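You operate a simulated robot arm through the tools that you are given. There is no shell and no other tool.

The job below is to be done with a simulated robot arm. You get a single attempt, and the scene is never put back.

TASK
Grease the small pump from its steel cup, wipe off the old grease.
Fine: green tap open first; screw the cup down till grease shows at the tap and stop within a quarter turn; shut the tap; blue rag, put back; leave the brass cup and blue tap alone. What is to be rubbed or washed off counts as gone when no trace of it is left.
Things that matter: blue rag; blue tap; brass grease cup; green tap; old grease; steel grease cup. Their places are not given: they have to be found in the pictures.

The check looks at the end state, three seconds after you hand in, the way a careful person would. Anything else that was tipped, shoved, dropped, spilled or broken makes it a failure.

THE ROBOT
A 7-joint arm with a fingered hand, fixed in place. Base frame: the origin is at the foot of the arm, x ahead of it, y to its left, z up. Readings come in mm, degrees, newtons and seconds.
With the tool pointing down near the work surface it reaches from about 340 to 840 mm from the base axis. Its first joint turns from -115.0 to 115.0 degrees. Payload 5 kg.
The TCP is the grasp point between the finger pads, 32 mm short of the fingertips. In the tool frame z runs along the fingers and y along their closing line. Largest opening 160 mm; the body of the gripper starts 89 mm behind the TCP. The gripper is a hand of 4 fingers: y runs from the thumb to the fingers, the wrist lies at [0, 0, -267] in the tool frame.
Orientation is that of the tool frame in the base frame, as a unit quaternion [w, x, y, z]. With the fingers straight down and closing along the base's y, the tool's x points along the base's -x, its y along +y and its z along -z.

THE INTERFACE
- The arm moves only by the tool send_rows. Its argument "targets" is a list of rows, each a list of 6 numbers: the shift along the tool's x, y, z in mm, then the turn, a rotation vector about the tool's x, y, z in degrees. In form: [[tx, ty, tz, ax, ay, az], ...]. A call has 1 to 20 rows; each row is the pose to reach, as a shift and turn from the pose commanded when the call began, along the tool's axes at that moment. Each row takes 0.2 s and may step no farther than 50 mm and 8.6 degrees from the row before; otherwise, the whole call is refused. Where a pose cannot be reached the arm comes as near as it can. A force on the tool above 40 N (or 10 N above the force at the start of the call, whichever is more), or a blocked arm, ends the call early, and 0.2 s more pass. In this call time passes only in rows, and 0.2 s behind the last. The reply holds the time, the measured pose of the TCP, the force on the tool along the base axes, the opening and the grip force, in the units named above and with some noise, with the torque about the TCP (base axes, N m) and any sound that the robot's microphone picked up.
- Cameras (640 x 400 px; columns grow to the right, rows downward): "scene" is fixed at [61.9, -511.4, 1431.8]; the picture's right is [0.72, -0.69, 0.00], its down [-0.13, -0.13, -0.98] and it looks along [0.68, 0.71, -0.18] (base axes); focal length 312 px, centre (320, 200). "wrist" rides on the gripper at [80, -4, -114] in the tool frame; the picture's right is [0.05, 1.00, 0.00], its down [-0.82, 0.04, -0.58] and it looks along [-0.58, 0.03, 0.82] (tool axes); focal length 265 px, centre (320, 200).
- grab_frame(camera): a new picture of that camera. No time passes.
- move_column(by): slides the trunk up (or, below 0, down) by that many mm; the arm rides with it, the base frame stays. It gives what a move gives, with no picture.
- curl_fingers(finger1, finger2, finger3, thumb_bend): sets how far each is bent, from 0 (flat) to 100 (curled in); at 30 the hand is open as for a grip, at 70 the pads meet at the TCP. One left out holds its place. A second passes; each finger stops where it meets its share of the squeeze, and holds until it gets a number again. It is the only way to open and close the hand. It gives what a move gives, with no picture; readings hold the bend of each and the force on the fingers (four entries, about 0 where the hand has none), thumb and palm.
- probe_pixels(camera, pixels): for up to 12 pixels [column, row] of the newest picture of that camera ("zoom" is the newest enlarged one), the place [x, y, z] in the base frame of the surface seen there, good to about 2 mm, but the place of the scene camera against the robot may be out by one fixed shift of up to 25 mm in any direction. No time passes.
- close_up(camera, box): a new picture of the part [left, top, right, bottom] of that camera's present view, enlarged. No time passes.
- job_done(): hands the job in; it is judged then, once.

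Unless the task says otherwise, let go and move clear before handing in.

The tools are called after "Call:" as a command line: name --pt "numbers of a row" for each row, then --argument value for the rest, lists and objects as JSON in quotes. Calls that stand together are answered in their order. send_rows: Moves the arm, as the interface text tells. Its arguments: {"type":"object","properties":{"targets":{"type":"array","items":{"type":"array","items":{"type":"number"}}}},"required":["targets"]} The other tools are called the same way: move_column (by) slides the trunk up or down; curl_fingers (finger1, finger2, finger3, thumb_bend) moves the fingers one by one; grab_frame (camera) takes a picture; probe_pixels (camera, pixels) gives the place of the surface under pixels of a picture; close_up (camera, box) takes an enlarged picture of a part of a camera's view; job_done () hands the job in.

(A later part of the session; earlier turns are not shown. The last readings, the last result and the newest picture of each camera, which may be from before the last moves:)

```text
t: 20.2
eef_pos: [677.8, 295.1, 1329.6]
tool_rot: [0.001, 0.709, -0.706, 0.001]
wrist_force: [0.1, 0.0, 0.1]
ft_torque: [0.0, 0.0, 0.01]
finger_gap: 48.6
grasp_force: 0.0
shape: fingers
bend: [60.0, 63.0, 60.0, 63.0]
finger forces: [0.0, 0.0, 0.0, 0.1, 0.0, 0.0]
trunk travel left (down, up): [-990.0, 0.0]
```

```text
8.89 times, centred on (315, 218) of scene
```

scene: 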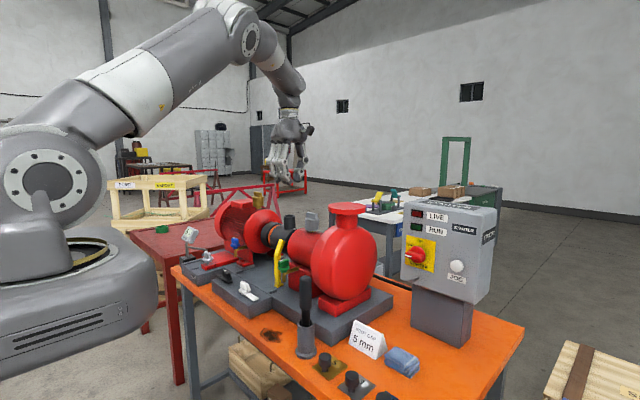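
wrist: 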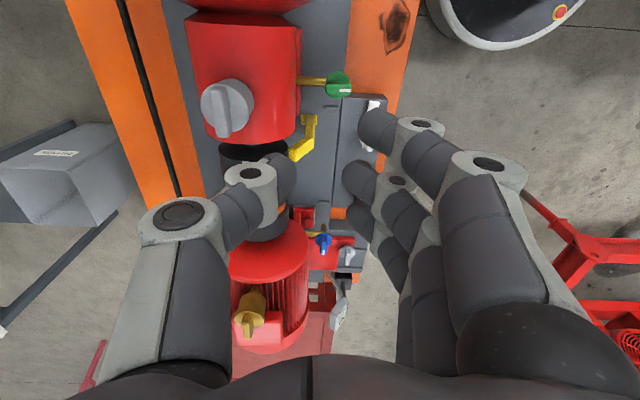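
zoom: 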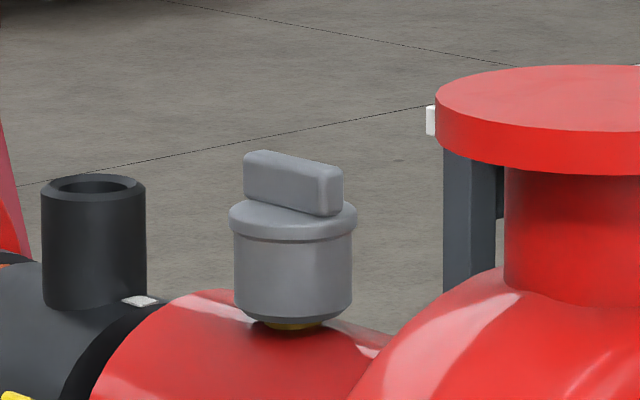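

The wing is still square: centre ≈(779.5,304.5), top 1175, cap top 1154. I'll lower to z≈1225 clear of the cup, then move out above it.

Call:
send_rows --pt "-5 -4 35 0 0 0" --pt "-9 -8 70 0 0 0" --pt "-9 -12 104 0 0 0" --pt "-9 -45 104 0 0 0" --pt "-9 -75 104 0 0 0" --pt "-9 -92 104 0 0 0" --pt "-9 -102 104 0 0 0"

Call:
grab_frame --camera "wrist"

```text
t: 21.8
eef_pos: [744.6, 302.3, 1223.0]
tool_rot: [0.0, 0.708, -0.707, -0.001]
wrist_force: [-0.3, 0.4, -0.1]
ft_torque: [-0.02, 0.02, -0.02]
finger_gap: 47.8
grasp_force: 0.1
shape: fingers
bend: [60.0, 63.0, 60.0, 63.0]
finger forces: [0.0, 0.0, 0.0, 0.0, 0.0, 0.0]
out of reach, approached as far as the arm can: row 5, 6, 7
trunk travel left (down, up): [-990.0, 0.0]
```

```text
taken
```

wrist: 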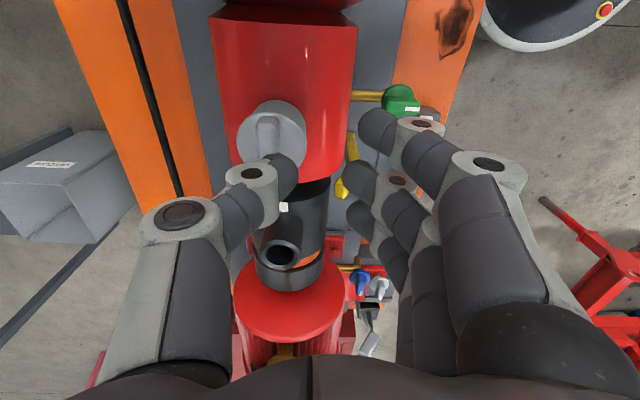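

The arm stopped at x≈745, short of the cup at 779. I'll look at the arm's posture in the scene view.

Call:
grab_frame --camera "scene"

Call:
send_rows --pt "0 -6 0 0 0 0" --pt "0 -10 0 0 0 0"

```text
taken
```

scene: 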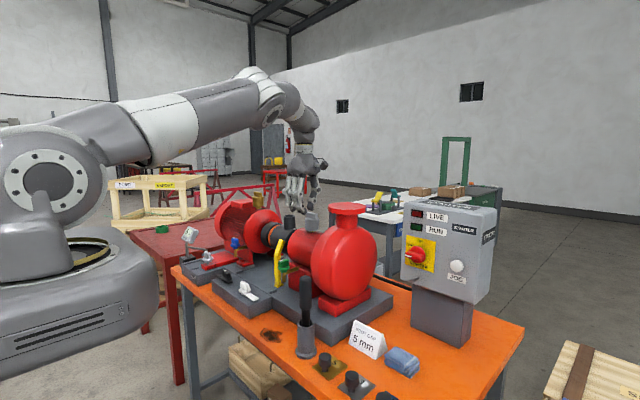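

```text
t: 22.4
eef_pos: [743.1, 303.9, 1223.3]
tool_rot: [0.0, 0.708, -0.706, 0.0]
wrist_force: [-0.9, -0.4, 0.6]
ft_torque: [-0.03, -0.04, 0.0]
finger_gap: 47.8
grasp_force: 0.1
shape: fingers
bend: [60.0, 63.0, 60.0, 63.0]
finger forces: [0.0, 0.0, 0.1, 0.0, 0.0, 0.1]
out of reach, approached as far as the arm can: row 1, 2
trunk travel left (down, up): [-990.0, 0.0]
```

The arm is straight out and about 33 mm short with the tool vertical, so I'll need to tilt the hand about 8° (wrist toward the base). First a small pull-back shows where the commanded pose actually is.

Call:
send_rows --pt "0 20 0 0 0 0"

```text
t: 22.8
eef_pos: [723.1, 303.4, 1225.1]
tool_rot: [0.0, 0.708, -0.706, 0.001]
wrist_force: [0.2, -1.1, -0.6]
ft_torque: [0.01, -0.02, -0.02]
finger_gap: 47.8
grasp_force: 0.1
shape: fingers
bend: [60.0, 63.0, 60.0, 63.0]
finger forces: [0.1, 0.0, 0.0, 0.1, 0.1, 0.0]
trunk travel left (down, up): [-990.0, 0.0]
```

The commanded pose follows what was reached. Now I'll tilt the hand 8.5° outward (fingers toward the cup) and move over it at safe height.

Call:
send_rows --pt "0 -5 0 4 -1.5 0" --pt "0 -15 0 7.9 -3.1 0" --pt "0 -40 0 7.9 -3.1 0" --pt "0 -53 0 7.9 -3.1 0"

Call:
grab_frame --camera "wrist"

Call:
close_up --camera "scene" --box '[260, 160, 360, 240]'

```text
t: 23.8
eef_pos: [776.0, 302.8, 1223.1]
tool_rot: [-0.068, 0.706, -0.705, 0.03]
wrist_force: [-0.3, 0.1, 0.3]
ft_torque: [0.02, -0.03, 0.03]
finger_gap: 48.1
grasp_force: 0.0
shape: fingers
bend: [60.0, 63.0, 60.0, 63.0]
finger forces: [0.1, 0.0, 0.0, 0.0, 0.1, 0.1]
trunk travel left (down, up): [-990.0, 0.0]
```

```text
taken
```

wrist: 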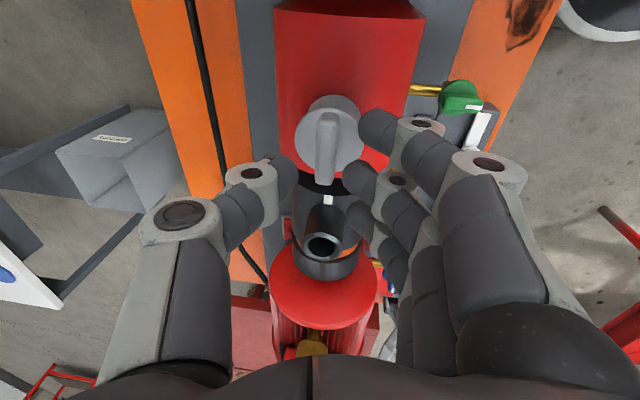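

```text
5.00 times, centred on (310, 200) of scene
```

zoom: 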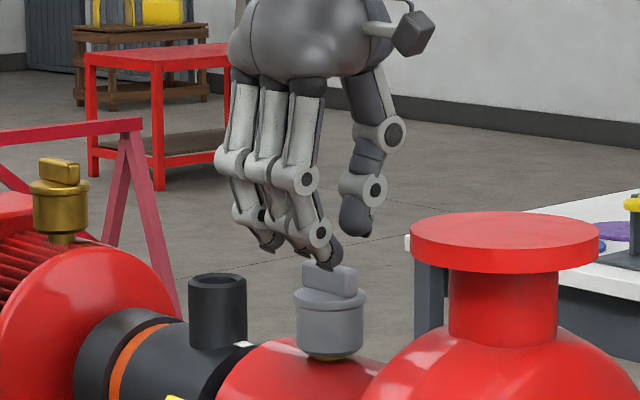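

The wing is centred between thumb and middle finger (wrist (325,145)). I'll descend 31 mm straight down in small steps.

Call:
send_rows --pt "0.5 1.4 10 0 0 0" --pt "1.1 2.7 20 0 0 0" --pt "1.5 3.8 27 0 0 0" --pt "1.7 4.3 30.7 0 0 0"

Call:
grab_frame --camera "wrist"

Call:
close_up --camera "scene" --box '[260, 160, 360, 240]'

```text
t: 24.8
eef_pos: [776.8, 304.1, 1194.0]
tool_rot: [-0.069, 0.707, -0.703, 0.03]
wrist_force: [-2.4, 0.5, 8.4]
ft_torque: [-0.03, 0.24, -0.03]
finger_gap: 47.7
grasp_force: 4.9
shape: fingers
bend: [60.0, 64.0, 60.0, 63.0]
finger forces: [0.0, 8.8, 0.0, 0.0, 0.0, 0.0]
trunk travel left (down, up): [-990.0, 0.0]
```

```text
taken
```

wrist: 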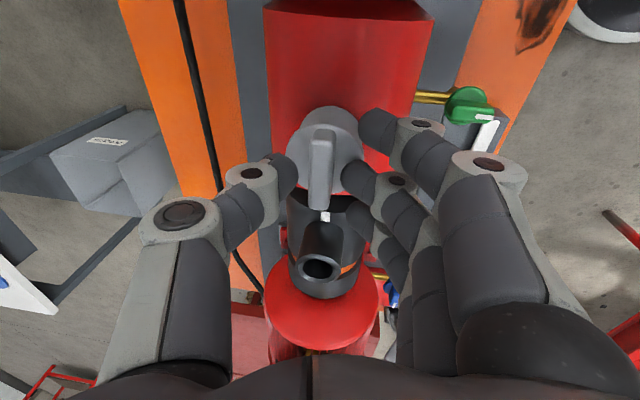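

```text
5.00 times, centred on (310, 200) of scene
```

zoom: 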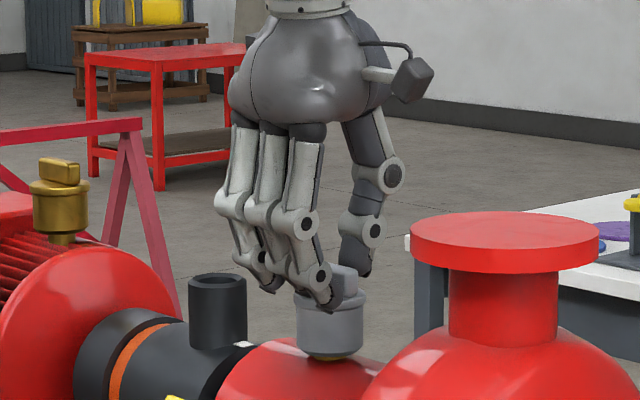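

The middle finger presses lightly (8 N) on the cap. I'll raise 3 mm and then pinch the wing.

Call:
send_rows --pt "-0.2 -0.4 -3 0 0 0"

Call:
curl_fingers --finger2 74 --thumb_bend 74

Call:
grab_frame --camera "wrist"

Call:
close_up --camera "wrist" --box '[240, 80, 440, 205]'

```text
t: 25.2
eef_pos: [776.7, 303.6, 1195.8]
tool_rot: [-0.068, 0.706, -0.704, 0.03]
wrist_force: [-1.1, 1.3, 3.0]
ft_torque: [0.02, 0.09, -0.01]
finger_gap: 48.1
grasp_force: 1.0
shape: fingers
bend: [60.0, 64.0, 60.0, 63.0]
finger forces: [0.0, 3.0, 0.1, 0.0, 0.1, 0.0]
trunk travel left (down, up): [-990.0, 0.0]
```

```text
t: 26.2
eef_pos: [779.5, 303.1, 1193.7]
tool_rot: [-0.066, 0.707, -0.704, 0.029]
wrist_force: [2.6, -0.7, -7.4]
ft_torque: [-0.05, 0.03, 0.01]
finger_gap: 40.0
grasp_force: 8.7
shape: fingers
bend: [60.0, 70.0, 60.0, 69.0]
finger forces: [0.0, 7.9, 0.0, 0.0, 9.5, 0.0]
trunk travel left (down, up): [-990.0, 0.0]
```

```text
taken
```

wrist: 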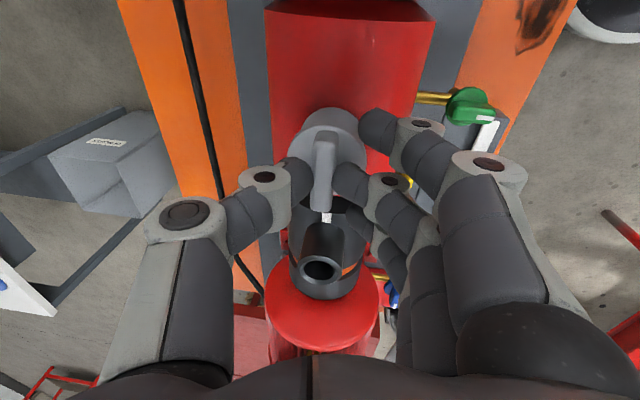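

```text
3.20 times, centred on (340, 142) of wrist
```

zoom: 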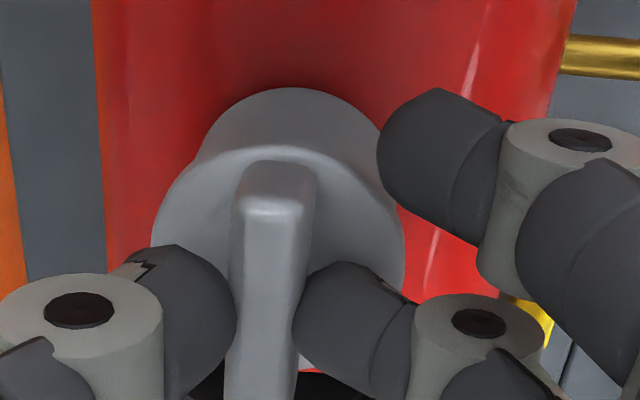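

The wing is pinched with ≈9 N. I'll turn clockwise a little and check torque, the wing and the tap spout.

Call:
send_rows --pt "0 0 0 0 0 6" --pt "0 0 0 0 0 12" --pt "0 0 0 0 0 18" --pt "0 0 0 0 0 24" --pt "0 0 0 0 0 30"

Call:
close_up --camera "wrist" --box '[240, 80, 440, 205]'

Call:
close_up --camera "scene" --box '[260, 250, 310, 290]'

Call:
close_up --camera "scene" --box '[260, 160, 360, 240]'

```text
t: 27.4
eef_pos: [777.6, 303.0, 1194.1]
tool_rot: [0.072, -0.5, 0.863, -0.011]
wrist_force: [2.6, -2.5, -10.0]
ft_torque: [-0.1, 0.01, 0.02]
finger_gap: 40.2
grasp_force: 8.0
shape: fingers
bend: [60.0, 70.0, 60.0, 69.0]
finger forces: [0.1, 6.7, 0.1, 0.0, 9.0, 0.0]
trunk travel left (down, up): [-990.0, 0.0]
```

```text
3.20 times, centred on (340, 142) of wrist
```

zoom: 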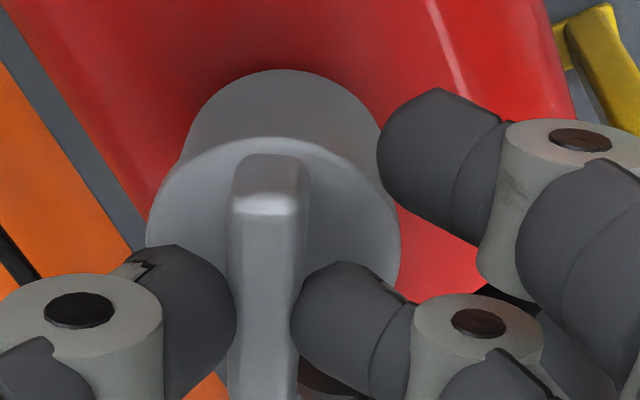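

```text
10.00 times, centred on (285, 270) of scene
```

zoom: 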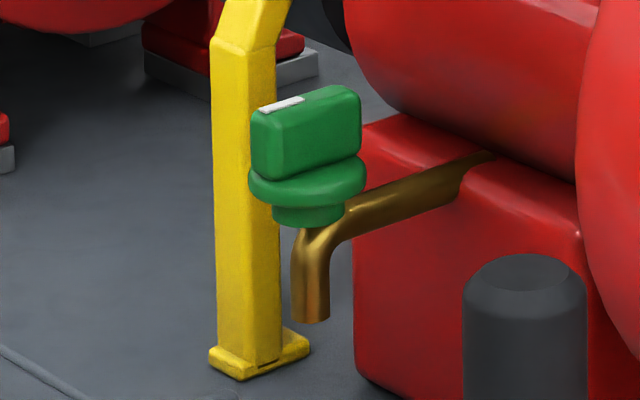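

```text
5.00 times, centred on (310, 200) of scene
```

zoom: 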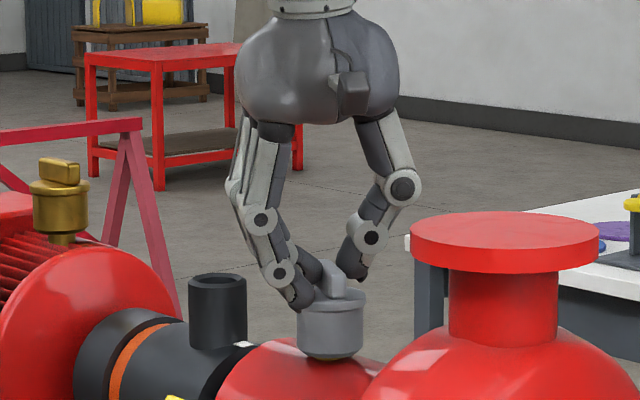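

The cup turns with the hand and the spout (scene (281,272)) is clean. I'll continue in 40° portions, checking the spout each time.

Call:
send_rows --pt "0 0 0 0 0 8" --pt "0 0 0 0 0 16" --pt "0 0 0 0 0 24" --pt "0 0 0 0 0 32" --pt "0 0 0 0 0 40"

Call:
close_up --camera "scene" --box '[260, 250, 310, 290]'

Call:
close_up --camera "wrist" --box '[240, 80, 440, 205]'

```text
t: 28.6
eef_pos: [776.7, 303.3, 1195.3]
tool_rot: [0.071, -0.174, 0.982, 0.014]
wrist_force: [-0.9, -3.7, -5.9]
ft_torque: [-0.11, 0.05, -0.03]
finger_gap: 40.3
grasp_force: 8.6
shape: fingers
bend: [60.0, 70.0, 60.0, 69.0]
finger forces: [0.1, 6.2, 0.0, 0.0, 10.5, 0.0]
trunk travel left (down, up): [-990.0, 0.0]
```

```text
10.00 times, centred on (285, 270) of scene
```

zoom: 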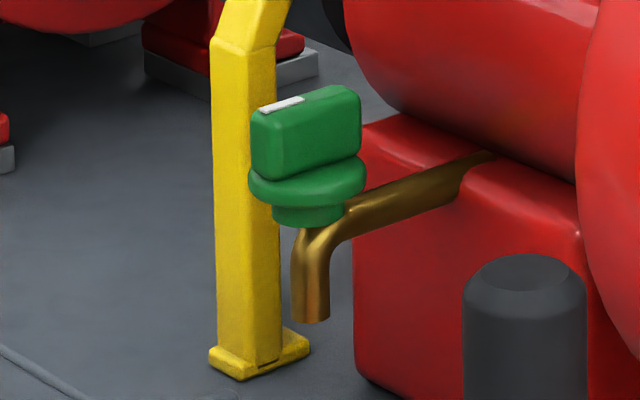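

```text
3.20 times, centred on (340, 142) of wrist
```

zoom: 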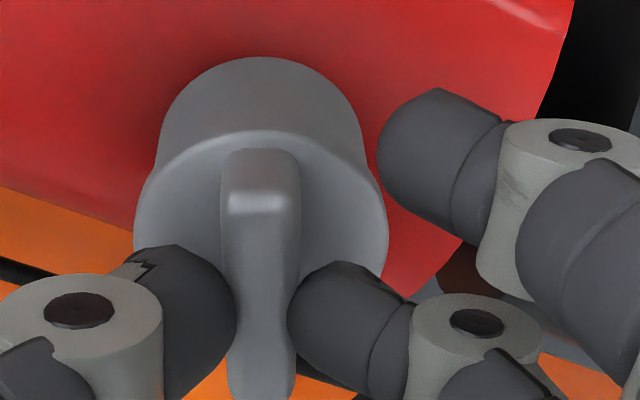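

About 70° so far, still no grease. Continuing clockwise.

Call:
send_rows --pt "0 0 0 0 0 8" --pt "0 0 0 0 0 16" --pt "0 0 0 0 0 24" --pt "0 0 0 0 0 32" --pt "0 0 0 0 0 40"

Call:
close_up --camera "scene" --box '[260, 250, 310, 290]'

Call:
close_up --camera "wrist" --box '[240, 80, 440, 205]'

Call:
close_up --camera "scene" --box '[260, 160, 360, 240]'

```text
t: 29.8
eef_pos: [777.2, 303.3, 1195.2]
tool_rot: [0.063, 0.173, 0.982, 0.039]
wrist_force: [-0.9, -4.3, -6.5]
ft_torque: [-0.14, 0.07, -0.02]
finger_gap: 40.1
grasp_force: 8.4
shape: fingers
bend: [60.0, 70.0, 60.0, 69.0]
finger forces: [0.0, 6.4, 0.1, 0.1, 10.8, 0.1]
trunk travel left (down, up): [-990.0, 0.0]
```

```text
10.00 times, centred on (285, 270) of scene
```

zoom: 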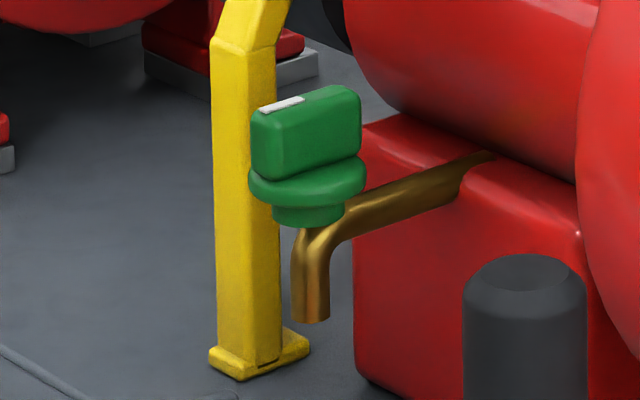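

```text
3.20 times, centred on (340, 142) of wrist
```

zoom: 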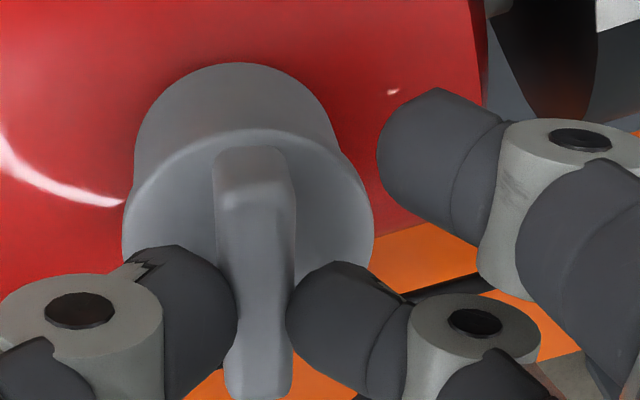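

```text
5.00 times, centred on (310, 200) of scene
```

zoom: 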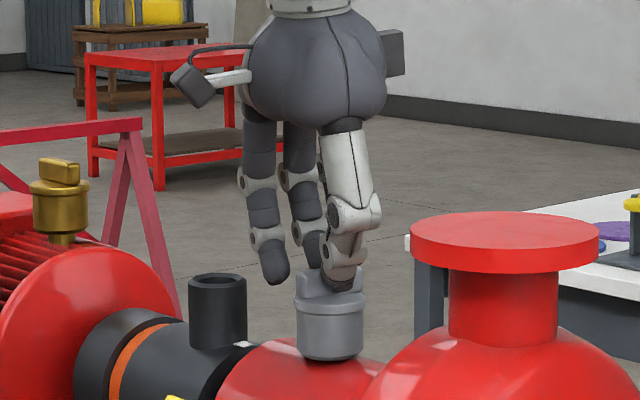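

110° turned and the cap sinks slightly; spout still clean. Continuing.

Call:
send_rows --pt "0 0 0 0 0 8" --pt "0 0 0 0 0 16" --pt "0 0 0 0 0 24" --pt "0 0 0 0 0 32" --pt "0 0 0 0 0 40"

Call:
close_up --camera "scene" --box '[260, 250, 310, 290]'

Call:
close_up --camera "wrist" --box '[240, 80, 440, 205]'

```text
t: 31.0
eef_pos: [777.1, 303.7, 1195.5]
tool_rot: [0.045, 0.498, 0.864, 0.057]
wrist_force: [-4.8, -2.1, -5.4]
ft_torque: [-0.12, 0.1, 0.03]
finger_gap: 40.3
grasp_force: 8.8
shape: fingers
bend: [60.0, 70.0, 60.0, 69.0]
finger forces: [0.1, 5.8, 0.0, 0.1, 11.9, 0.0]
trunk travel left (down, up): [-990.0, 0.0]
```

```text
10.00 times, centred on (285, 270) of scene
```

zoom: 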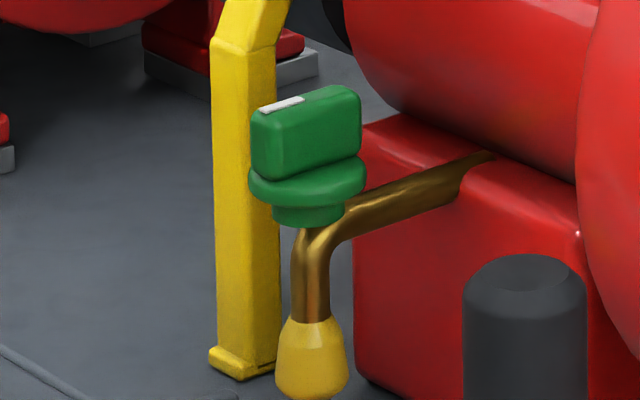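

```text
3.20 times, centred on (340, 142) of wrist
```

zoom: 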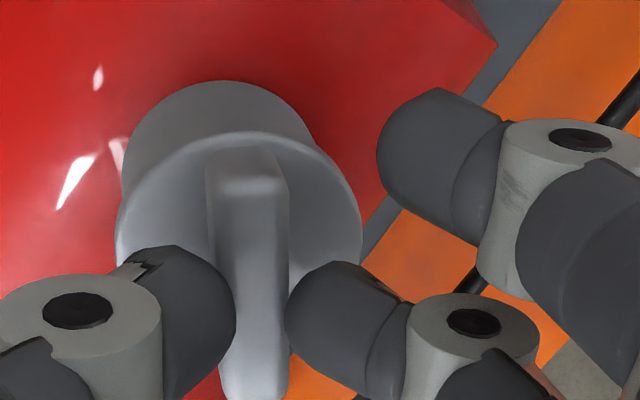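

A yellow bead of grease has appeared at the spout (scene (281,285)), so I stop here. I'll release the cup and lift straight up.

Call:
curl_fingers --finger2 62 --thumb_bend 62

Call:
send_rows --pt "-0.2 1.5 -10 0 0 0" --pt "-0.4 3 -20 0 0 0" --pt "-0.9 5.9 -39.6 0 0 0"

Call:
grab_frame --camera "wrist"

Call:
close_up --camera "scene" --box '[230, 190, 350, 300]'

```text
t: 32.0
eef_pos: [777.4, 302.4, 1196.1]
tool_rot: [0.047, 0.497, 0.865, 0.058]
wrist_force: [-0.1, -0.3, -0.5]
ft_torque: [0.02, -0.02, 0.01]
finger_gap: 49.4
grasp_force: 0.0
shape: fingers
bend: [60.0, 62.0, 60.0, 62.0]
finger forces: [0.1, 0.1, 0.0, 0.1, 0.0, 0.1]
trunk travel left (down, up): [-990.0, 0.0]
```

```text
t: 32.8
eef_pos: [774.7, 304.5, 1235.8]
tool_rot: [0.046, 0.497, 0.865, 0.058]
wrist_force: [0.5, -1.5, 0.2]
ft_torque: [0.0, 0.01, 0.0]
finger_gap: 49.6
grasp_force: 0.0
shape: fingers
bend: [60.0, 62.0, 60.0, 62.0]
finger forces: [0.0, 0.1, 0.0, 0.0, 0.0, 0.0]
trunk travel left (down, up): [-990.0, 0.0]
```

```text
taken
```

wrist: 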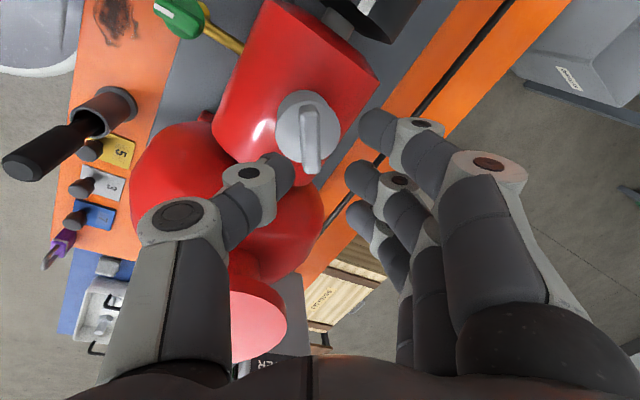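

```text
3.64 times, centred on (290, 245) of scene
```

zoom: 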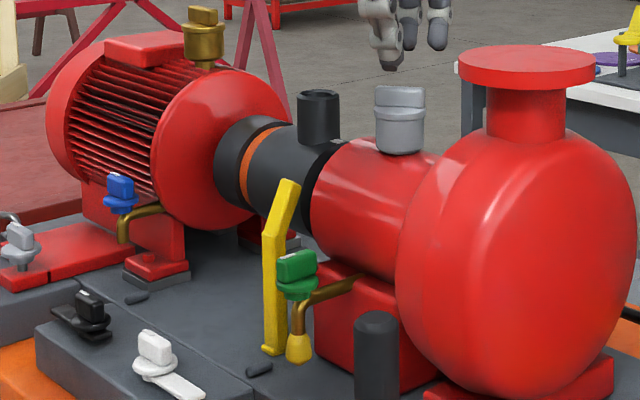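

The cup is free with the bead showing at the spout. I'll now straighten the hand, turn it to 0° and move back above the tap.

Call:
send_rows --pt "8 -14 -2 0.87 0.69 -7.46" --pt "16 -27 -4 1.74 1.38 -14.9" --pt "23 -40 -6.5 2.61 2.07 -22.4" --pt "31 -54 -8.5 3.48 2.76 -29.8" --pt "39 -67 -10.5 4.35 3.45 -37.3" --pt "47 -81 -13 5.22 4.14 -44.7" --pt "55 -94 -15 6.09 4.83 -52.2" --pt "62.5 -108 -17 6.96 5.52 -59.65"

Call:
grab_frame --camera "wrist"

Call:
close_up --camera "wrist" --box '[270, 60, 366, 120]'

```text
t: 34.6
eef_pos: [649.9, 300.8, 1233.3]
tool_rot: [0.0, -0.002, 1.0, -0.002]
wrist_force: [-1.3, -0.8, 0.1]
ft_torque: [0.0, -0.03, 0.01]
finger_gap: 49.4
grasp_force: 0.0
shape: fingers
bend: [60.0, 62.0, 60.0, 62.0]
finger forces: [0.1, 0.0, 0.1, 0.0, 0.1, 0.0]
trunk travel left (down, up): [-990.0, 0.0]
```

```text
taken
```

wrist: 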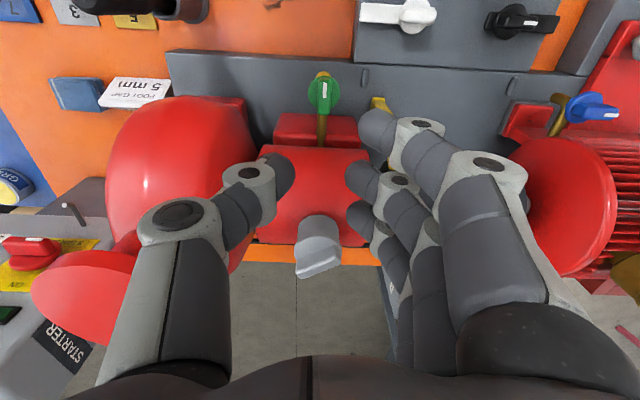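

```text
6.67 times, centred on (318, 90) of wrist
```

zoom: 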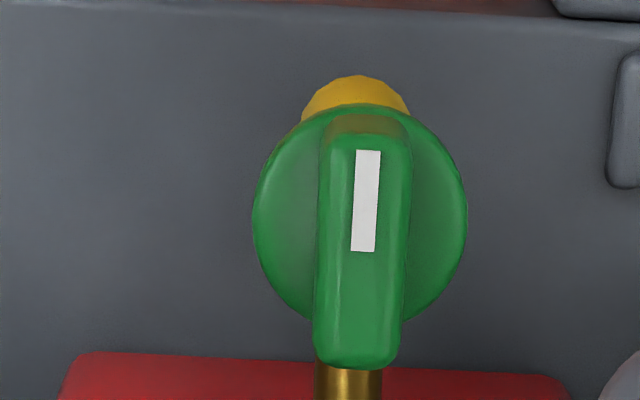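

Now above the tap; I'll probe the wing line for its angle and centre.

Call:
probe_pixels --camera "zoom" --pixels '[[365, 160], [360, 250], [358, 330], [330, 160], [402, 160], [322, 330], [395, 330], [366, 110], [265, 220], [458, 220], [360, 90]]'

```text
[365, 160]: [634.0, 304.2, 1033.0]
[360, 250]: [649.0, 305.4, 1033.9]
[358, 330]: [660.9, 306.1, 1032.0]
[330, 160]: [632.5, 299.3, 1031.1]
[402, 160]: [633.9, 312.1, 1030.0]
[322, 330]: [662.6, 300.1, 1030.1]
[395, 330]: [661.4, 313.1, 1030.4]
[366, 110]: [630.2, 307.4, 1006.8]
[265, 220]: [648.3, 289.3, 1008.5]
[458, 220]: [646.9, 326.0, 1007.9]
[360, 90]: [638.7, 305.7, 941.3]
```

The wing sits at ≈(648,306), turned ~92° from shut. I'll descend over it with the hand at -2.5°, as when I released it.

Call:
send_rows --pt "0 2 40 0 0 -1" --pt "0 4 80 0 0 -2.5" --pt "0 4.5 120 0 0 -2.5" --pt "0 4.5 150 0 0 -2.5" --pt "0 4.5 170 0 0 -2.5" --pt "0 4.5 182 0 0 -2.5" --pt "0 4.5 189 0 0 -2.5"

Call:
close_up --camera "wrist" --box '[240, 80, 440, 205]'

Call:
close_up --camera "scene" --box '[250, 230, 320, 290]'

```text
t: 36.2
eef_pos: [651.5, 306.9, 1047.8]
tool_rot: [0.0, -0.021, 1.0, -0.001]
wrist_force: [-0.1, -0.6, 0.6]
ft_torque: [-0.03, 0.0, 0.02]
finger_gap: 49.7
grasp_force: 0.0
shape: fingers
bend: [60.0, 62.0, 60.0, 62.0]
finger forces: [0.0, 0.0, 0.0, 0.1, 0.0, 0.0]
trunk travel left (down, up): [-990.0, 0.0]
```

```text
3.20 times, centred on (340, 142) of wrist
```

zoom: 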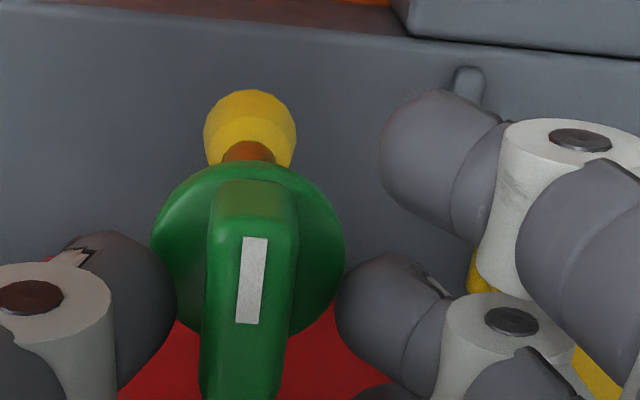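

```text
6.67 times, centred on (285, 260) of scene
```

zoom: 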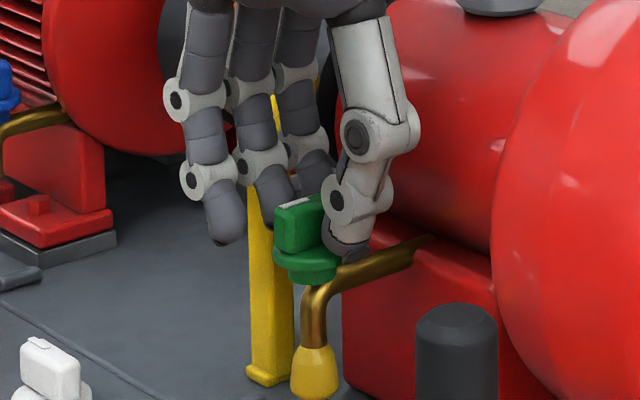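

The wing is centred between the pads. I'll go 3 mm lower and pinch it.

Call:
send_rows --pt "0 0 3 0 0 0"

Call:
curl_fingers --finger2 73 --thumb_bend 73

Call:
send_rows --pt "0 0 0 0 0 8" --pt "0 0 0 0 0 16" --pt "0 0 0 0 0 24" --pt "0 0 0 0 0 32" --pt "0 0 0 0 0 40" --pt "0 0 0 0 0 48" --pt "0 0 0 0 0 56" --pt "0 0 0 0 0 64" --pt "0 0 0 0 0 72" --pt "0 0 0 0 0 80" --pt "0 0 0 0 0 86" --pt "0 0 0 0 0 90" --pt "0 0 0 0 0 93"

Call:
grab_frame --camera "wrist"

Call:
close_up --camera "scene" --box '[250, 230, 320, 290]'

```text
t: 36.6
eef_pos: [650.2, 307.0, 1043.0]
tool_rot: [-0.001, -0.022, 1.0, -0.001]
wrist_force: [0.7, -0.2, 0.4]
ft_torque: [0.01, 0.01, 0.02]
finger_gap: 49.4
grasp_force: 0.1
shape: fingers
bend: [60.0, 62.0, 60.0, 62.0]
finger forces: [0.1, 0.0, 0.1, 0.0, 0.0, 0.1]
trunk travel left (down, up): [-990.0, 0.0]
```

```text
t: 37.6
eef_pos: [650.1, 305.6, 1043.7]
tool_rot: [-0.001, -0.022, 1.0, -0.001]
wrist_force: [-0.9, -2.9, -3.9]
ft_torque: [0.09, 0.04, -0.03]
finger_gap: 42.6
grasp_force: 8.8
shape: fingers
bend: [60.0, 70.0, 60.0, 68.0]
finger forces: [0.0, 6.7, 0.0, 0.1, 10.6, 0.0]
trunk travel left (down, up): [-990.0, 0.0]
```

```text
t: 40.4
eef_pos: [651.8, 306.3, 1043.5]
tool_rot: [0.0, 0.711, 0.703, 0.0]
wrist_force: [-4.8, -4.4, 3.8]
ft_torque: [-0.1, -0.03, -0.03]
finger_gap: 42.4
grasp_force: 11.1
shape: fingers
bend: [60.0, 71.0, 60.0, 69.0]
finger forces: [0.0, 8.6, 0.1, 0.0, 12.8, 0.2]
trunk travel left (down, up): [-990.0, 0.0]
```

```text
taken
```

wrist: 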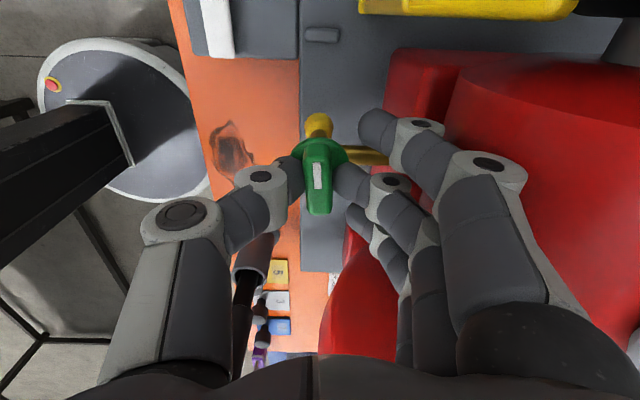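

```text
6.67 times, centred on (285, 260) of scene
```

zoom: 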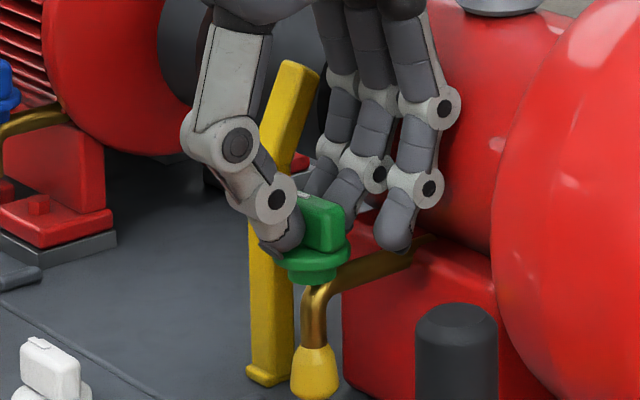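

The hand has reached +90°. I'll release, rise and check that the wing is square across the pipe again.

Call:
curl_fingers --finger2 63 --thumb_bend 63

Call:
send_rows --pt "0 0 -12 0 0 0" --pt "0 0 -30 0 0 0" --pt "0 0 -70 0 0 0" --pt "0 0 -110 0 0 0"

Call:
grab_frame --camera "wrist"

Call:
close_up --camera "wrist" --box '[280, 70, 376, 130]'

Call:
probe_pixels --camera "wrist" --pixels '[[320, 90], [320, 100], [320, 112], [320, 120], [320, 80], [313, 100], [327, 100]]'

```text
t: 41.4
eef_pos: [650.6, 307.7, 1043.2]
tool_rot: [0.0, 0.71, 0.704, -0.001]
wrist_force: [-0.4, 0.1, 0.0]
ft_torque: [0.0, 0.03, 0.0]
finger_gap: 48.0
grasp_force: 0.4
shape: fingers
bend: [60.0, 63.0, 60.0, 63.0]
finger forces: [0.0, 0.1, 0.0, 0.0, 0.4, 0.1]
trunk travel left (down, up): [-990.0, 0.0]
```

```text
t: 42.4
eef_pos: [649.9, 305.4, 1151.1]
tool_rot: [0.001, 0.71, 0.704, -0.001]
wrist_force: [0.1, -0.9, -0.2]
ft_torque: [0.02, -0.04, -0.02]
finger_gap: 47.8
grasp_force: 0.0
shape: fingers
bend: [60.0, 63.0, 60.0, 63.0]
finger forces: [0.1, 0.0, 0.1, 0.1, 0.0, 0.0]
trunk travel left (down, up): [-990.0, 0.0]
```

```text
taken
```

wrist: 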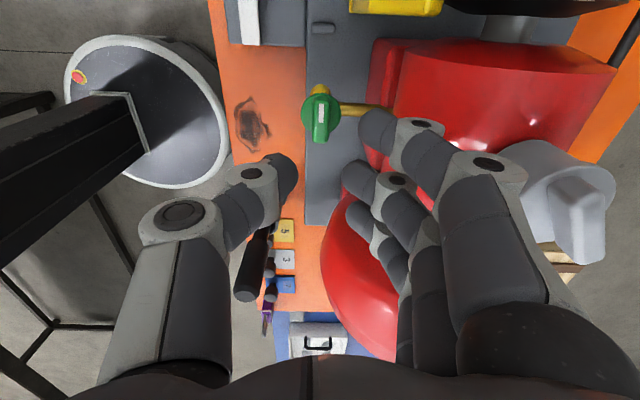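

```text
6.67 times, centred on (328, 100) of wrist
```

zoom: 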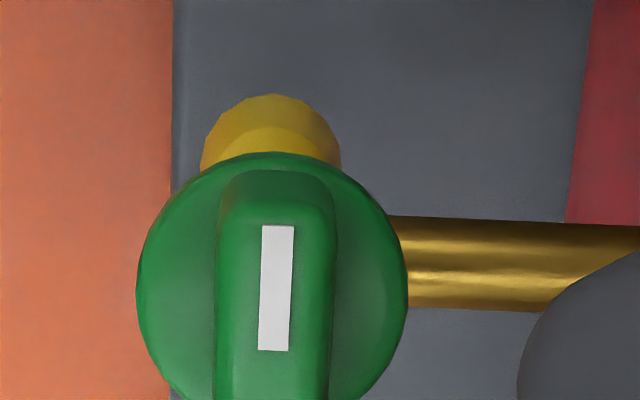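

```text
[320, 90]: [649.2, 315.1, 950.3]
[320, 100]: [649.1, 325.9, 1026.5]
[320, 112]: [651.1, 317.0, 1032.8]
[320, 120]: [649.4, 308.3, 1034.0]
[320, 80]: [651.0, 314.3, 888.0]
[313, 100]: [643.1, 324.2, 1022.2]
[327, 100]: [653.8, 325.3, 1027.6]
```

The wing looks square again. A finer probe of its two ends will confirm the angle.

Call:
close_up --camera "wrist" --box '[290, 90, 354, 150]'

Call:
probe_pixels --camera "zoom" --pixels '[[270, 130], [350, 130], [265, 280], [345, 280], [310, 130], [305, 280], [260, 310], [340, 310], [275, 110], [355, 110]]'

```text
6.67 times, centred on (322, 120) of wrist
```

zoom: 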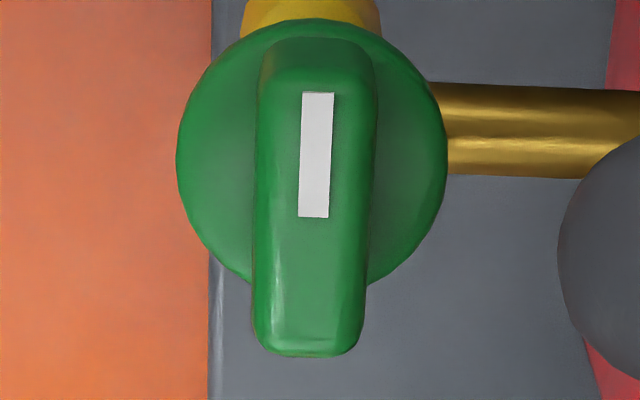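

```text
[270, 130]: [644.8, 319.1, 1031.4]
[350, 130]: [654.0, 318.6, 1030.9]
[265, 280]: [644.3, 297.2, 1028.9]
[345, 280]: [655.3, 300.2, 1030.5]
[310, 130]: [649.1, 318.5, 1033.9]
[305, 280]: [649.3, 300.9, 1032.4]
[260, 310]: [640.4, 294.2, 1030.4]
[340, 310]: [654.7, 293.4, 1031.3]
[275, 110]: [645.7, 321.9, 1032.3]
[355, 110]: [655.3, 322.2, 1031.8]
```

The wing lies along y again within a degree or so: shut, with the bead left at the spout. Next I'll carry the hand in front of the pump, over to the rag, staying above the tool handle.

Call:
send_rows --pt "0 -30 -20 0 0 0" --pt "-10 -65 -40 0 0 0" --pt "-55 -70 -40 0 0 0" --pt "-100 -70 -40 0 0 0" --pt "-145 -70 -40 0 0 0" --pt "-190 -70 -40 0 0 0" --pt "-235 -70 -40 0 0 0" --pt "-280 -70 -40 0 0 0" --pt "-325 -60 -40 0 0 0" --pt "-365 -40 -40 0 0 0" --pt "-395 -10 -40 0 0 0" --pt "-415 5 -40 0 0 0"

Call:
grab_frame --camera "wrist"

Call:
grab_frame --camera "scene"

```text
t: 45.0
eef_pos: [652.3, -109.3, 1192.0]
tool_rot: [0.001, 0.711, 0.703, 0.001]
wrist_force: [0.3, 0.4, -0.6]
ft_torque: [0.01, 0.0, 0.02]
finger_gap: 48.1
grasp_force: 0.0
shape: fingers
bend: [60.0, 63.0, 60.0, 63.0]
finger forces: [0.0, 0.0, 0.0, 0.1, 0.0, 0.1]
trunk travel left (down, up): [-990.0, 0.0]
```

```text
taken
```

wrist: 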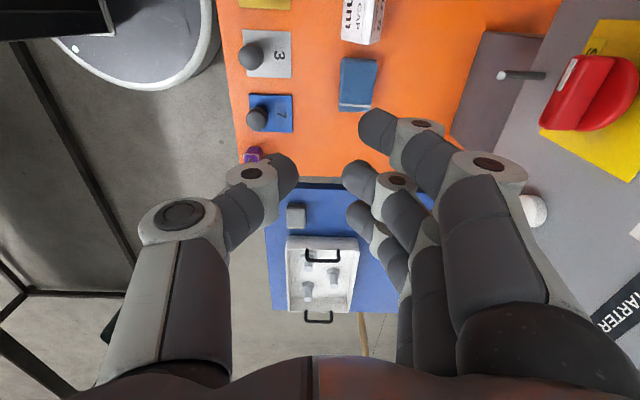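

```text
taken
```

scene: 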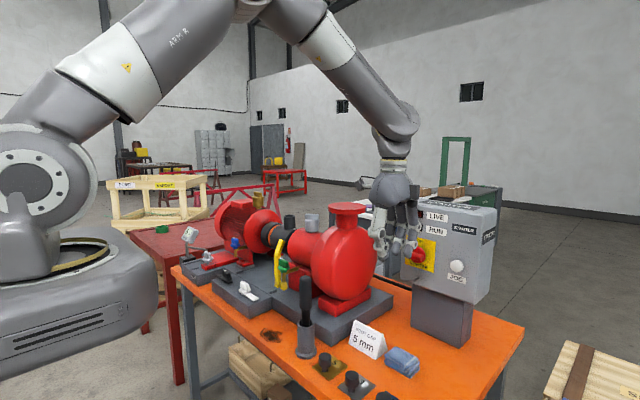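

The rag is at wrist (357,85), the sign at (362,18), and the starter box at right. I'll enlarge and probe them for a grip plan.

Call:
close_up --camera "wrist" --box '[310, 0, 420, 120]'

Call:
probe_pixels --camera "wrist" --pixels '[[346, 62], [374, 64], [340, 102], [369, 105], [357, 85], [345, 41], [372, 45], [345, 30], [379, 25], [590, 90], [500, 75], [450, 140]]'

```text
3.33 times, centred on (365, 60) of wrist
```

zoom: 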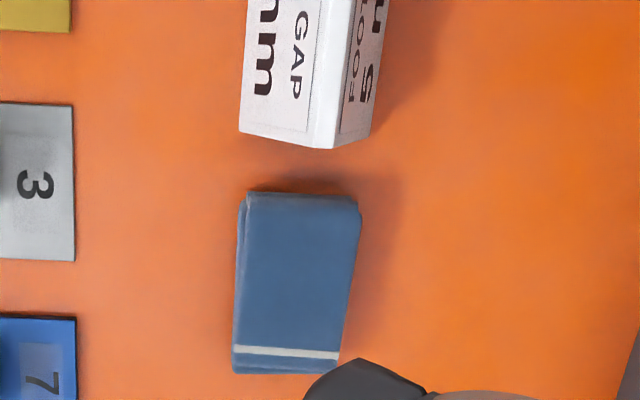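

```text
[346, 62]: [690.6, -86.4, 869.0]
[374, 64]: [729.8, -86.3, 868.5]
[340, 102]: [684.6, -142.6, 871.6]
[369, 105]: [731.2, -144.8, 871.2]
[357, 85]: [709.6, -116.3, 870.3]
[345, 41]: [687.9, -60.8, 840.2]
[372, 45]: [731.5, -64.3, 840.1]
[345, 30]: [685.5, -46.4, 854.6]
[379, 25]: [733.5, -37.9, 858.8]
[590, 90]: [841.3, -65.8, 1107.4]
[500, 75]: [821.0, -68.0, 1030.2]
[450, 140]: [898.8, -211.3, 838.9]
```

The rag spans x 686–731, y −145…−84, top 870, and the sign starts at y≈−47, so three fingers fit. I'll lower the column back and open the hand to about 70 mm.

Call:
move_column --by -115

Call:
curl_fingers --finger1 54 --finger2 54 --finger3 54 --thumb_bend 54

Call:
send_rows --pt "-3 20 30 0 0 0" --pt "-5 40 60 0 0 0" --pt "-6 57 100 0 0 -1" --pt "-6 57 130 0 0 -1"

Call:
grab_frame --camera "wrist"

Call:
grab_frame --camera "scene"

```text
t: 46.5
eef_pos: [651.9, -107.1, 1076.4]
tool_rot: [0.0, 0.71, 0.704, 0.001]
wrist_force: [-0.7, 0.6, 0.3]
ft_torque: [0.03, -0.01, 0.03]
finger_gap: 47.7
grasp_force: 0.1
shape: fingers
bend: [60.0, 63.0, 60.0, 63.0]
finger forces: [0.0, 0.1, 0.0, 0.0, 0.0, 0.1]
trunk travel left (down, up): [-875.0, 115.0]
```

```text
t: 47.5
eef_pos: [651.4, -106.0, 1077.7]
tool_rot: [0.0, 0.71, 0.704, 0.0]
wrist_force: [1.1, -0.3, -1.0]
ft_torque: [0.0, -0.01, 0.0]
finger_gap: 74.8
grasp_force: 0.0
shape: fingers
bend: [54.0, 54.0, 54.0, 54.0]
finger forces: [0.0, 0.1, 0.1, 0.0, 0.1, 0.0]
trunk travel left (down, up): [-875.0, 115.0]
```

```text
t: 48.5
eef_pos: [707.7, -110.5, 947.1]
tool_rot: [0.0, 0.704, 0.71, 0.0]
wrist_force: [0.3, 0.2, -0.3]
ft_torque: [0.02, 0.0, -0.01]
finger_gap: 75.0
grasp_force: 0.0
shape: fingers
bend: [54.0, 54.0, 54.0, 54.0]
finger forces: [0.0, 0.1, 0.0, 0.0, 0.1, 0.2]
trunk travel left (down, up): [-875.0, 115.0]
```

```text
taken
```

wrist: 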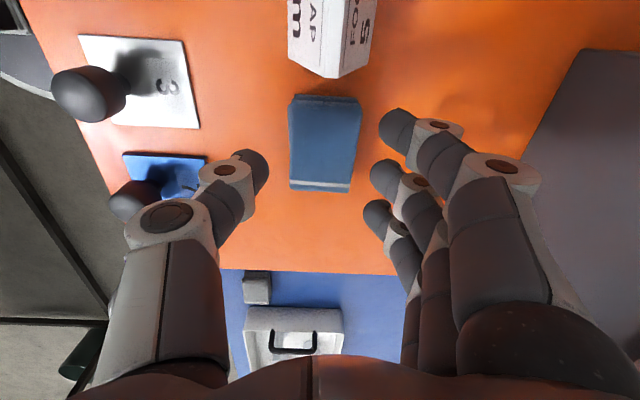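

```text
taken
```

scene: 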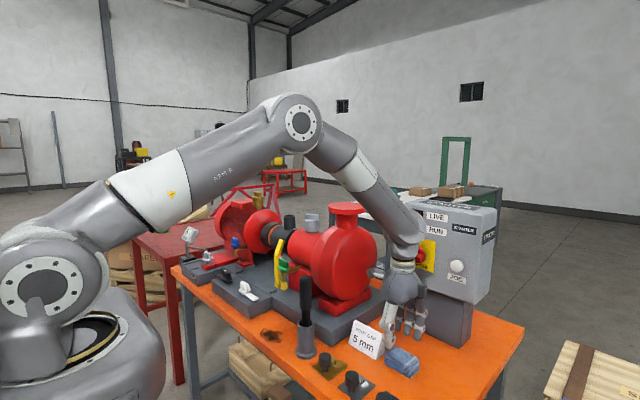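

The hand straddles the rag with room around. I'll descend to z≈878 (tips ~6 mm above the bench).

Call:
send_rows --pt "-3 1 25 0 0 0" --pt "-4 1 45 0 0 0" --pt "-4 1 60 0 0 0" --pt "-4 1 69 0 0 0"

Call:
grab_frame --camera "wrist"

Call:
close_up --camera "scene" --box '[350, 270, 450, 380]'

```text
t: 49.5
eef_pos: [710.2, -115.5, 880.6]
tool_rot: [0.001, 0.704, 0.71, 0.001]
wrist_force: [0.2, 1.4, 12.9]
ft_torque: [0.07, 0.58, -0.01]
finger_gap: 75.6
grasp_force: 6.4
shape: fingers
bend: [54.0, 54.0, 54.0, 54.0]
finger forces: [0.0, 0.1, 0.0, 0.1, 12.4, 0.1]
trunk travel left (down, up): [-875.0, 115.0]
```

```text
taken
```

wrist: 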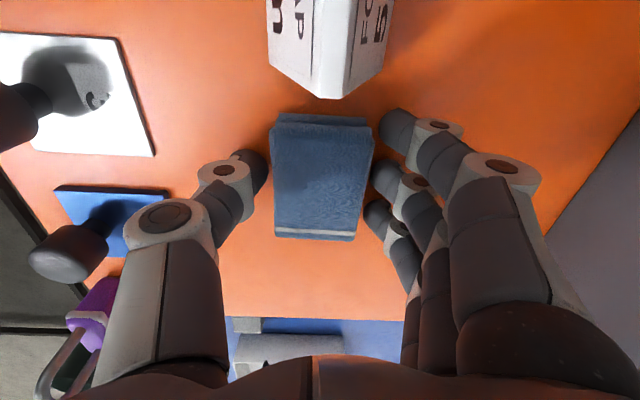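

```text
3.64 times, centred on (400, 325) of scene
```

zoom: 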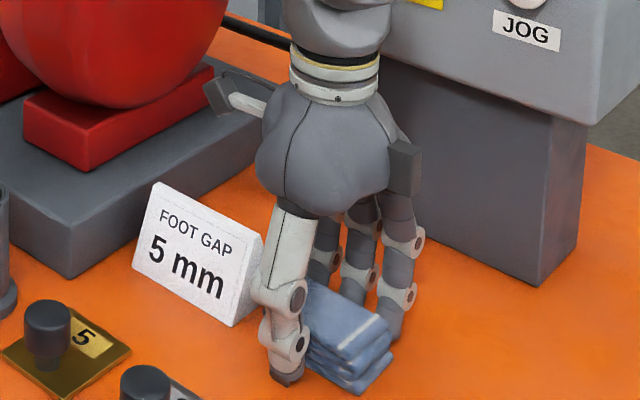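

The thumb tip touches the bench (12 N). I'll raise 7 mm and then close all fingers on the rag.

Call:
send_rows --pt "0 0 -7 0 0 0"

Call:
curl_fingers --finger1 68 --finger2 68 --finger3 68 --thumb_bend 68

Call:
grab_frame --camera "wrist"

Call:
close_up --camera "scene" --box '[350, 270, 450, 380]'

```text
t: 49.9
eef_pos: [708.8, -117.3, 887.1]
tool_rot: [0.0, 0.704, 0.71, 0.0]
wrist_force: [-0.4, 0.3, 0.5]
ft_torque: [0.02, -0.01, 0.01]
finger_gap: 75.2
grasp_force: 0.0
shape: fingers
bend: [54.0, 54.0, 54.0, 54.0]
finger forces: [0.0, 0.0, 0.0, 0.1, 0.1, 0.0]
trunk travel left (down, up): [-875.0, 115.0]
```

```text
t: 50.9
eef_pos: [709.9, -116.7, 885.4]
tool_rot: [0.0, 0.704, 0.71, 0.0]
wrist_force: [-0.9, 0.2, 0.5]
ft_torque: [0.01, 0.05, 0.01]
finger_gap: 64.2
grasp_force: 23.4
shape: fingers
bend: [59.0, 59.0, 59.0, 61.0]
finger forces: [7.7, 7.7, 7.8, 0.0, 22.9, 0.0]
trunk travel left (down, up): [-875.0, 115.0]
```

```text
taken
```

wrist: 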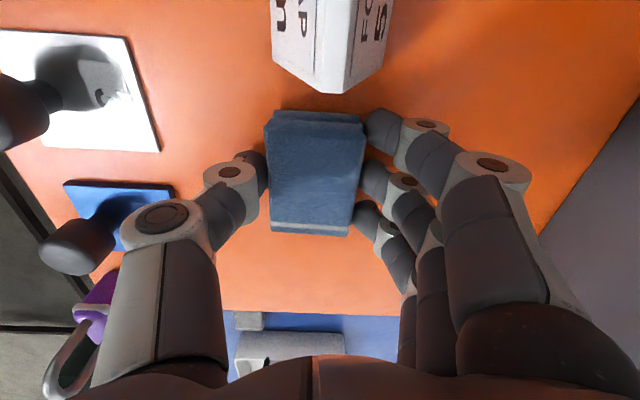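

```text
3.64 times, centred on (400, 325) of scene
```

zoom: 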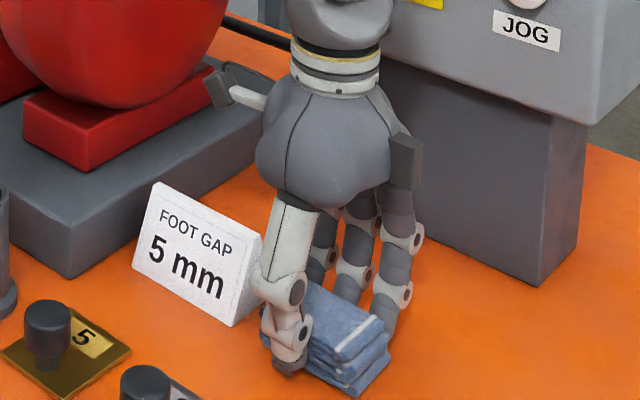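

The rag is gripped with ~23 N. I'll lift it straight up 120 mm and check.

Call:
send_rows --pt "0 0 -8 0 0 0" --pt "0 0 -25 0 0 0" --pt "0 0 -55 0 0 0" --pt "0 0 -90 0 0 0" --pt "0 0 -125 0 0 0"

Call:
grab_frame --camera "wrist"

Call:
grab_frame --camera "scene"

Call:
close_up --camera "scene" --box '[350, 250, 450, 360]'

```text
t: 52.1
eef_pos: [710.0, -118.1, 1009.1]
tool_rot: [-0.001, 0.704, 0.71, -0.001]
wrist_force: [0.3, 0.7, -0.2]
ft_torque: [0.0, -0.02, 0.01]
finger_gap: 64.5
grasp_force: 23.5
shape: fingers
bend: [59.0, 59.0, 59.0, 61.0]
finger forces: [7.7, 7.7, 7.7, 0.0, 23.0, 0.1]
trunk travel left (down, up): [-875.0, 115.0]
```

```text
taken
```

wrist: 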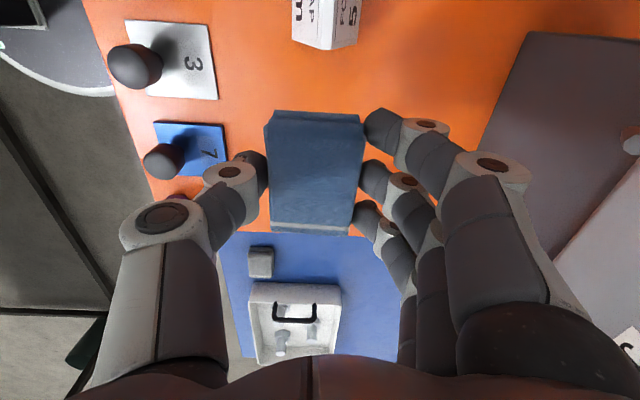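

```text
taken
```

scene: 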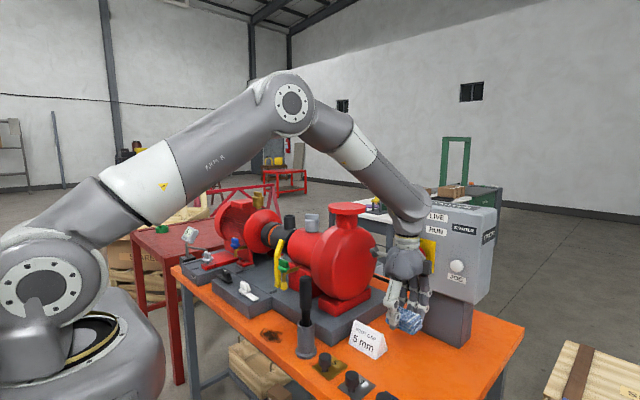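

```text
3.64 times, centred on (400, 305) of scene
```

zoom: 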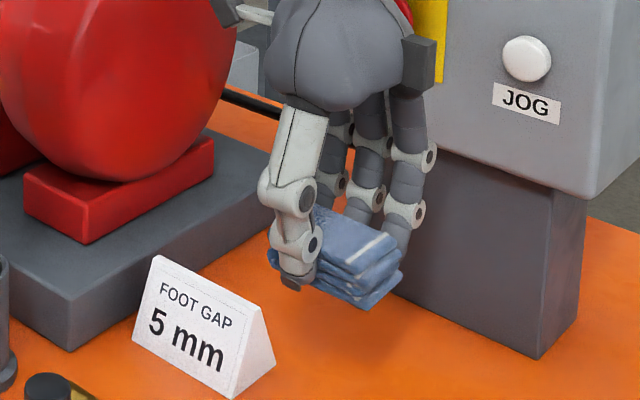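

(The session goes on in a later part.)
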